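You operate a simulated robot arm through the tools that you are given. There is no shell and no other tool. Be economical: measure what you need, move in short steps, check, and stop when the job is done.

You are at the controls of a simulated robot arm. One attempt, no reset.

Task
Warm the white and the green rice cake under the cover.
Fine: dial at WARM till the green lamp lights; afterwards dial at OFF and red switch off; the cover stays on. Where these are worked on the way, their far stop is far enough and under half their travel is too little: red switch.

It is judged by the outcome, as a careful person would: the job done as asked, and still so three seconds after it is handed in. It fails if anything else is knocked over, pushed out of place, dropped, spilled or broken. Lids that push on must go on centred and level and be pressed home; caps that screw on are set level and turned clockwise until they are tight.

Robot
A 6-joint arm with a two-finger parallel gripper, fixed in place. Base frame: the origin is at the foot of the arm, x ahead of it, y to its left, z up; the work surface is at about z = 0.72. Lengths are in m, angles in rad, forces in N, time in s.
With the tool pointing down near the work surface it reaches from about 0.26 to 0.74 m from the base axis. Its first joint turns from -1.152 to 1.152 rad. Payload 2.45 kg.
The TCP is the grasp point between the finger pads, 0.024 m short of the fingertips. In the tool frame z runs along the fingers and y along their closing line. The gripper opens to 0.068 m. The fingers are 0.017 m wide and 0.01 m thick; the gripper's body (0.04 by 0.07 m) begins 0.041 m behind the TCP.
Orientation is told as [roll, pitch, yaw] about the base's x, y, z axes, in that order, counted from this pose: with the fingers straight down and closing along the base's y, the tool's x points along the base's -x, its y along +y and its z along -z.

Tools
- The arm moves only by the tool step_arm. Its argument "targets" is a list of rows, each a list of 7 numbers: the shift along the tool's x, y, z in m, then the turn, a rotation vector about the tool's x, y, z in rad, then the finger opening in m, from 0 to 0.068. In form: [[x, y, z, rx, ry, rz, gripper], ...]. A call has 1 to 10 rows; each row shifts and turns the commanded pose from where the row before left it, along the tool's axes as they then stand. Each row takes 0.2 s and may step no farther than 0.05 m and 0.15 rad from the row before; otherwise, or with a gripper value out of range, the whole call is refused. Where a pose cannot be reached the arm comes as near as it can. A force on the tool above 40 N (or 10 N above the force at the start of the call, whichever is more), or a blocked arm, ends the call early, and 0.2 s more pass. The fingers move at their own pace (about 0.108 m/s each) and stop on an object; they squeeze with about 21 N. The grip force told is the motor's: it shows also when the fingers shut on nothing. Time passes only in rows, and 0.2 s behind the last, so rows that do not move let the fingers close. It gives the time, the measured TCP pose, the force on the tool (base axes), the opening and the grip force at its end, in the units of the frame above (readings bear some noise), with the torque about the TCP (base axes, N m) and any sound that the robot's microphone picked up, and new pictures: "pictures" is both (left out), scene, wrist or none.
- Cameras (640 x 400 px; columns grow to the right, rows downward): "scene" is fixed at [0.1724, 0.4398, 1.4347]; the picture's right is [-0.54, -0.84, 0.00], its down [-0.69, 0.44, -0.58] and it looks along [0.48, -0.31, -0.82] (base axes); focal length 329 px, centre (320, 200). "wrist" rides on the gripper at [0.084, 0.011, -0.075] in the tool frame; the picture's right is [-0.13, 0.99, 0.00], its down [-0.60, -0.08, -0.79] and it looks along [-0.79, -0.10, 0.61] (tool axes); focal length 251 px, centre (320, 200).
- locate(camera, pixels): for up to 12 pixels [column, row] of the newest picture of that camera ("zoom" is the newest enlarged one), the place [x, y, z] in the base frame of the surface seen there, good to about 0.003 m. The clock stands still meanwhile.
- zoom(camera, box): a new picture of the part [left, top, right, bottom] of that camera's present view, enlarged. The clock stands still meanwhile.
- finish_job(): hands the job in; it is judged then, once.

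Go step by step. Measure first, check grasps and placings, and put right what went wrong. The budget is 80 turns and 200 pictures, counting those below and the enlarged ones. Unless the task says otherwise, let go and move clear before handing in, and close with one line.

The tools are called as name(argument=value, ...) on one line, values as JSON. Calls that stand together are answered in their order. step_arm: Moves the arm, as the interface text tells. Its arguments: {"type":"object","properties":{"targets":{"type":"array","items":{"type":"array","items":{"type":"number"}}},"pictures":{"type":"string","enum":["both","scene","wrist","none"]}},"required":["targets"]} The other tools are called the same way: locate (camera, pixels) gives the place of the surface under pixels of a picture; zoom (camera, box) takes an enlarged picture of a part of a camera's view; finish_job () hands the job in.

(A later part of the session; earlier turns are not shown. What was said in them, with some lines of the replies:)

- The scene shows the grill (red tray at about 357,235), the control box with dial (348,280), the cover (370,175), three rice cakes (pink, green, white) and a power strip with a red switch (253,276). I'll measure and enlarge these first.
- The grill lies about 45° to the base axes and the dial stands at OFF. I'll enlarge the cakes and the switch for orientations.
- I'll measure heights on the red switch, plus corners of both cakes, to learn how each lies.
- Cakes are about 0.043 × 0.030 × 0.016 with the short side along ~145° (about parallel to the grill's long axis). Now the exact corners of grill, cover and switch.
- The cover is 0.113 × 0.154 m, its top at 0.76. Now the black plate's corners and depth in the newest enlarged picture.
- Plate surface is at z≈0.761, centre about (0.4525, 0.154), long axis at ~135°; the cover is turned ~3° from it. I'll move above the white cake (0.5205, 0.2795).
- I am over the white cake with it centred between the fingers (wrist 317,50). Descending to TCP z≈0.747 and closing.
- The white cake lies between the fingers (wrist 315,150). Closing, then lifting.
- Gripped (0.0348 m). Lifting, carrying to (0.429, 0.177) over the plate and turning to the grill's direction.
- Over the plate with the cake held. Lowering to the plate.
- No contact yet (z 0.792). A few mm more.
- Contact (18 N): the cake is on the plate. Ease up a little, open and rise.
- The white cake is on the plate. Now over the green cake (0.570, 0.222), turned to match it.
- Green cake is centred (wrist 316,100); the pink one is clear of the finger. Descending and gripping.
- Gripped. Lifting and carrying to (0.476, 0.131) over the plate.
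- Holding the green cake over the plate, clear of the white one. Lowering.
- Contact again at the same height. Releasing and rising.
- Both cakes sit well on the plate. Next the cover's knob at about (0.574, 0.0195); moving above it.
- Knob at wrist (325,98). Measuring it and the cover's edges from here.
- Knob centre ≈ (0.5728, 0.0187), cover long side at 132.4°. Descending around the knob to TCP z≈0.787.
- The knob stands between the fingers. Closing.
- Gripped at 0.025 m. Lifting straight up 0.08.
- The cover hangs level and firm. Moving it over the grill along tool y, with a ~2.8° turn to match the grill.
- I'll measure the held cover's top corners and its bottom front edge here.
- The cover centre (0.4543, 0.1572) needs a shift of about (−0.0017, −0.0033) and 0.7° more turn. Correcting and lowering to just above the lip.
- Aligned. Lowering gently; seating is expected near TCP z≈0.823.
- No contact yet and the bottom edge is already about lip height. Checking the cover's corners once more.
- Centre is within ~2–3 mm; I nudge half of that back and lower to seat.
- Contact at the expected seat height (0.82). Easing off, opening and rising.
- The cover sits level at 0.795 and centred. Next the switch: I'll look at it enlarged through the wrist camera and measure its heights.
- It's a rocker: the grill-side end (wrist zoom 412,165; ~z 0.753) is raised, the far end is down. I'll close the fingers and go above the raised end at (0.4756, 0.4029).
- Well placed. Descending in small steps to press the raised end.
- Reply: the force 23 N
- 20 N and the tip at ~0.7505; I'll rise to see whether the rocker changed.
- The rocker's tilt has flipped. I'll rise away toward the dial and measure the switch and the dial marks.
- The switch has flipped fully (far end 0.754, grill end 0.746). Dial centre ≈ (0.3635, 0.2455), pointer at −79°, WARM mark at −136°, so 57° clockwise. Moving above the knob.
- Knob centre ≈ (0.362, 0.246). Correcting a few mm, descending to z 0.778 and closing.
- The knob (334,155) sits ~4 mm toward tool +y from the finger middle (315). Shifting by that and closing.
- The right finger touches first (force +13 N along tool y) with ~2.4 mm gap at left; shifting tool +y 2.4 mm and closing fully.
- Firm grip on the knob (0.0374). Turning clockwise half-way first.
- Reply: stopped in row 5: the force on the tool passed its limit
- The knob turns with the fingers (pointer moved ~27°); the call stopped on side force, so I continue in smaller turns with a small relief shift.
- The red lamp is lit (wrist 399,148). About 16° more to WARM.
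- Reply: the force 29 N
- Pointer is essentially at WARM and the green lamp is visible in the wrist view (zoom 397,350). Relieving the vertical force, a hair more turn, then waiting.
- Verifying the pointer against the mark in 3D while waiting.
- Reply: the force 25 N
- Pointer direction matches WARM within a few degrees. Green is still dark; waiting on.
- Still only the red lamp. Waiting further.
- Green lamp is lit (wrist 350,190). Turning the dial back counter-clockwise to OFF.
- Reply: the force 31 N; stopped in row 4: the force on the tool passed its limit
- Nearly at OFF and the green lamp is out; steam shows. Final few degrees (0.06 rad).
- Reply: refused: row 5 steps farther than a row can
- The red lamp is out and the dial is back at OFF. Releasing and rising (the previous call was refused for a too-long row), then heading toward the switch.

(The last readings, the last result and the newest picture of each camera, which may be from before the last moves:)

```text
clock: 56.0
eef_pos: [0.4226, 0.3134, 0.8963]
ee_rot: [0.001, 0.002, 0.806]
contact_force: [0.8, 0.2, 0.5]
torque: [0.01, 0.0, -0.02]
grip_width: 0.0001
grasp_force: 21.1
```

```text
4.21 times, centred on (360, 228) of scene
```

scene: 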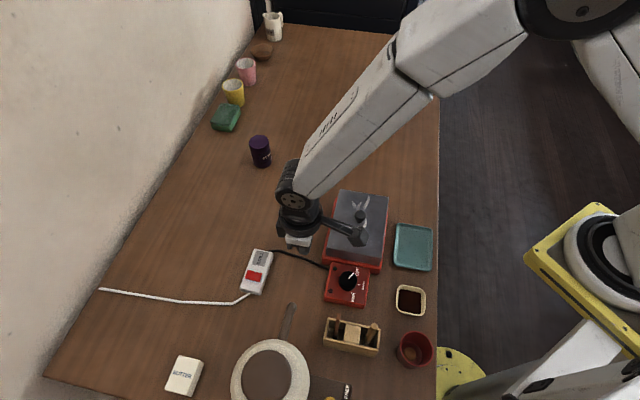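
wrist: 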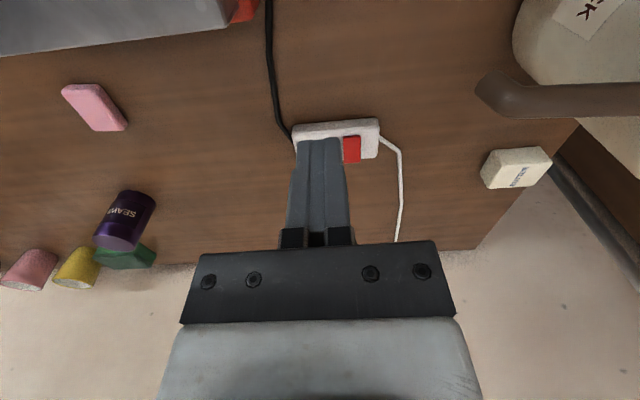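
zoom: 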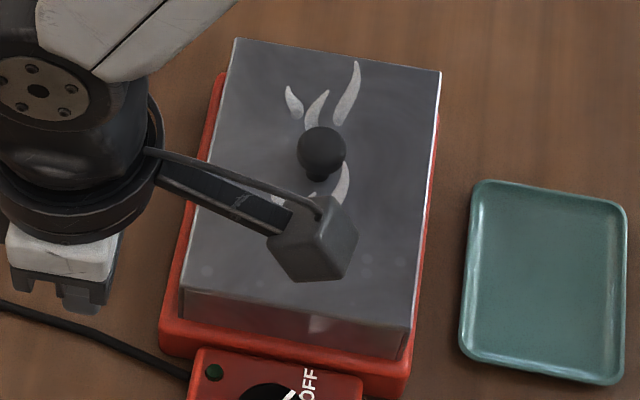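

Dial is exactly at OFF, lamps out. Now over the raised far end of the rocker at (0.493, 0.421).

step_arm(targets=[[-0.0421, 0.0079, 0, 0, 0, 0, 0], [-0.0421, 0.0079, 0, 0, 0, 0, 0], [-0.0421, 0.0079, 0, 0, 0, 0, 0], [0, 0, 0.045, 0, 0, 0, 0], [0, 0, 0.045, 0, 0, 0, 0], [0, 0, 0, 0, 0, 0, 0], [0, 0, 0, 0, 0, 0, 0]], pictures="wrist")

zoom(camera="wrist", box=[220, 60, 420, 185])

```text
clock: 57.6
eef_pos: [0.4939, 0.4211, 0.8102]
ee_rot: [0.0, 0.002, 0.806]
contact_force: [0.5, 0.1, 0.0]
torque: [-0.01, -0.01, -0.02]
grip_width: 0.0002
grasp_force: 20.5
```

wrist: 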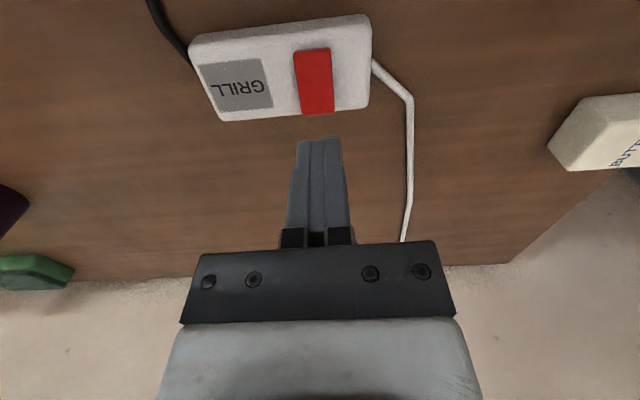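

```text
3.20 times, centred on (320, 122) of wrist
```

zoom: 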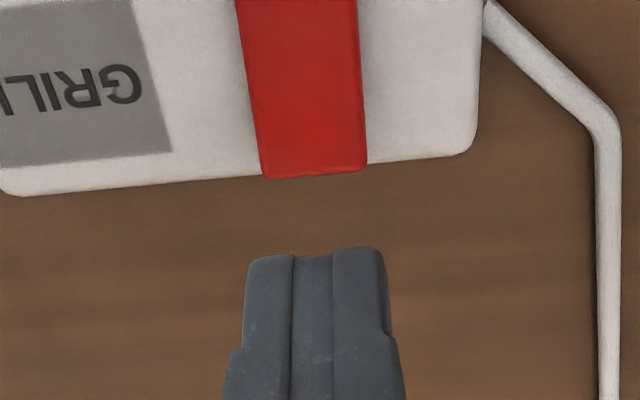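

Checking the rocker's far edge position relative to the tip before pressing.

locate(camera="wrist", pixels=[[317, 110], [316, 95], [313, 70], [312, 52], [305, 110], [330, 110]])

```text
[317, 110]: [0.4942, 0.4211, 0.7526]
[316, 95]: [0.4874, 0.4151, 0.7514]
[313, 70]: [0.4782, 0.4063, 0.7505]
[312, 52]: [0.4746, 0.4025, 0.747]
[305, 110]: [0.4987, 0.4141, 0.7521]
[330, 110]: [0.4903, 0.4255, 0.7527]
```

The tip is right over the raised end; moving 1.5 mm inward and pressing as before.

step_arm(targets=[[0.0015, 0, 0.02, 0, 0, 0, 0], [0, 0, 0.008, 0, 0, 0, 0], [0, 0, 0.003, 0, 0, 0, 0], [0, 0, 0.002, 0, 0, 0, 0], [0, 0, 0.002, 0, 0, 0, 0], [0, 0, 0.002, 0, 0, 0, 0], [0, 0, 0, 0, 0, 0, 0]], pictures="wrist")

```text
clock: 59.2
eef_pos: [0.4927, 0.4207, 0.7749]
ee_rot: [0.001, -0.006, 0.807]
contact_force: [-2.0, -6.7, 37.7]
torque: [-0.37, 0.27, 0.05]
grip_width: 0.0
grasp_force: 21.2
```

wrist: 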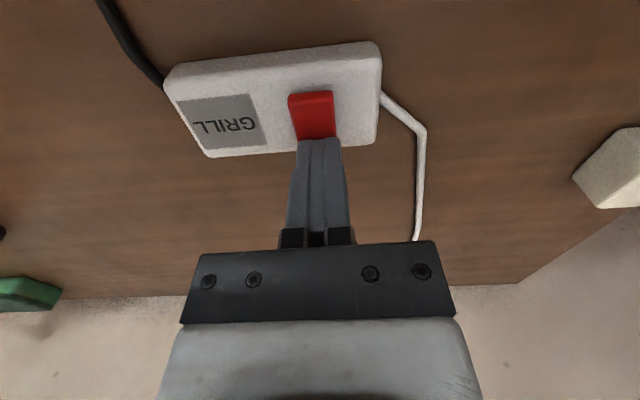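

Pressed with 38 N and the grill-side end looks raised now. Rising and moving clear to confirm.

step_arm(targets=[[0, 0, -0.04, 0, 0, 0, 0], [0, 0, -0.04, 0, 0, 0, 0], [0, 0, -0.04, 0, 0, 0, 0.03], [0, -0.045, 0, 0, 0, 0, 0.05], [0, -0.045, 0, 0, 0, 0, 0.05], [0, -0.045, 0, 0, 0, 0, 0.05], [0, 0, 0, 0, 0, 0, 0.05]])

zoom(camera="scene", box=[230, 245, 294, 295])

locate(camera="scene", pixels=[[247, 274.3], [259, 277], [253.7, 272.5], [252.5, 278], [247, 277], [258, 279.5], [372, 215], [340, 245], [380, 240], [360, 195]])

zoom(camera="scene", box=[300, 180, 420, 310])

```text
clock: 60.8
eef_pos: [0.5887, 0.3256, 0.8886]
ee_rot: [0.0, 0.002, 0.809]
contact_force: [-0.3, 0.1, -0.5]
torque: [-0.01, -0.01, 0.03]
grip_width: 0.0498
grasp_force: 0.0
```

scene: 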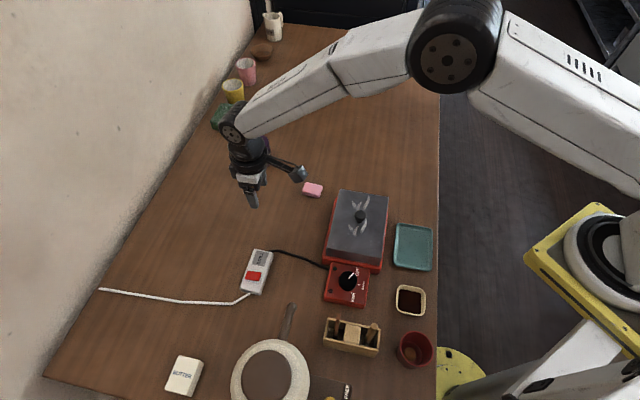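
wrist: 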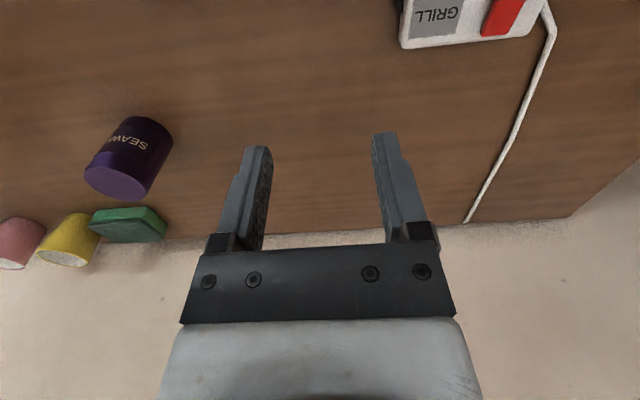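

```text
8.00 times, centred on (262, 270) of scene
```

zoom: 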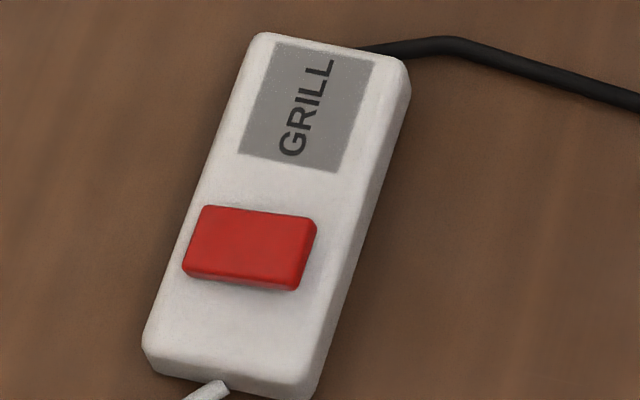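

```text
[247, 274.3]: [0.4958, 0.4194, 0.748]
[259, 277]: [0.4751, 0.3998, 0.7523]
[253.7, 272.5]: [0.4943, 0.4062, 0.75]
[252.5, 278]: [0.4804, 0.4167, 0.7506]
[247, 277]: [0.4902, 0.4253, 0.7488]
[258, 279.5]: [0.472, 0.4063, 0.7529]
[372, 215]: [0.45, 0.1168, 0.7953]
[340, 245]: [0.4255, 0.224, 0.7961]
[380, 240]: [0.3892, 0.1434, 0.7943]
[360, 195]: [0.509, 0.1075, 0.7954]
```

```text
3.08 times, centred on (360, 245) of scene
```

zoom: 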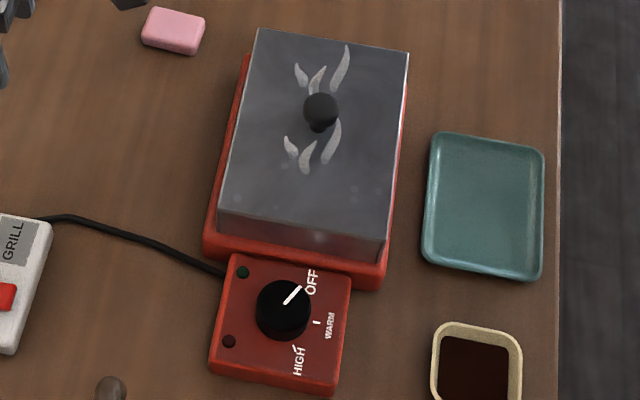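

The switch is back to its original off tilt (identical to the first picture), the dial is at OFF, both lamps are dark, the cover sits level with steam showing, and the arm is clear. Handing in.

finish_job()

```text
The job is handed in.
```

I warmed the white and green rice cakes under the cover until the green lamp lit. The dial is now at OFF, the red switch is off, and the cover is still on and level.
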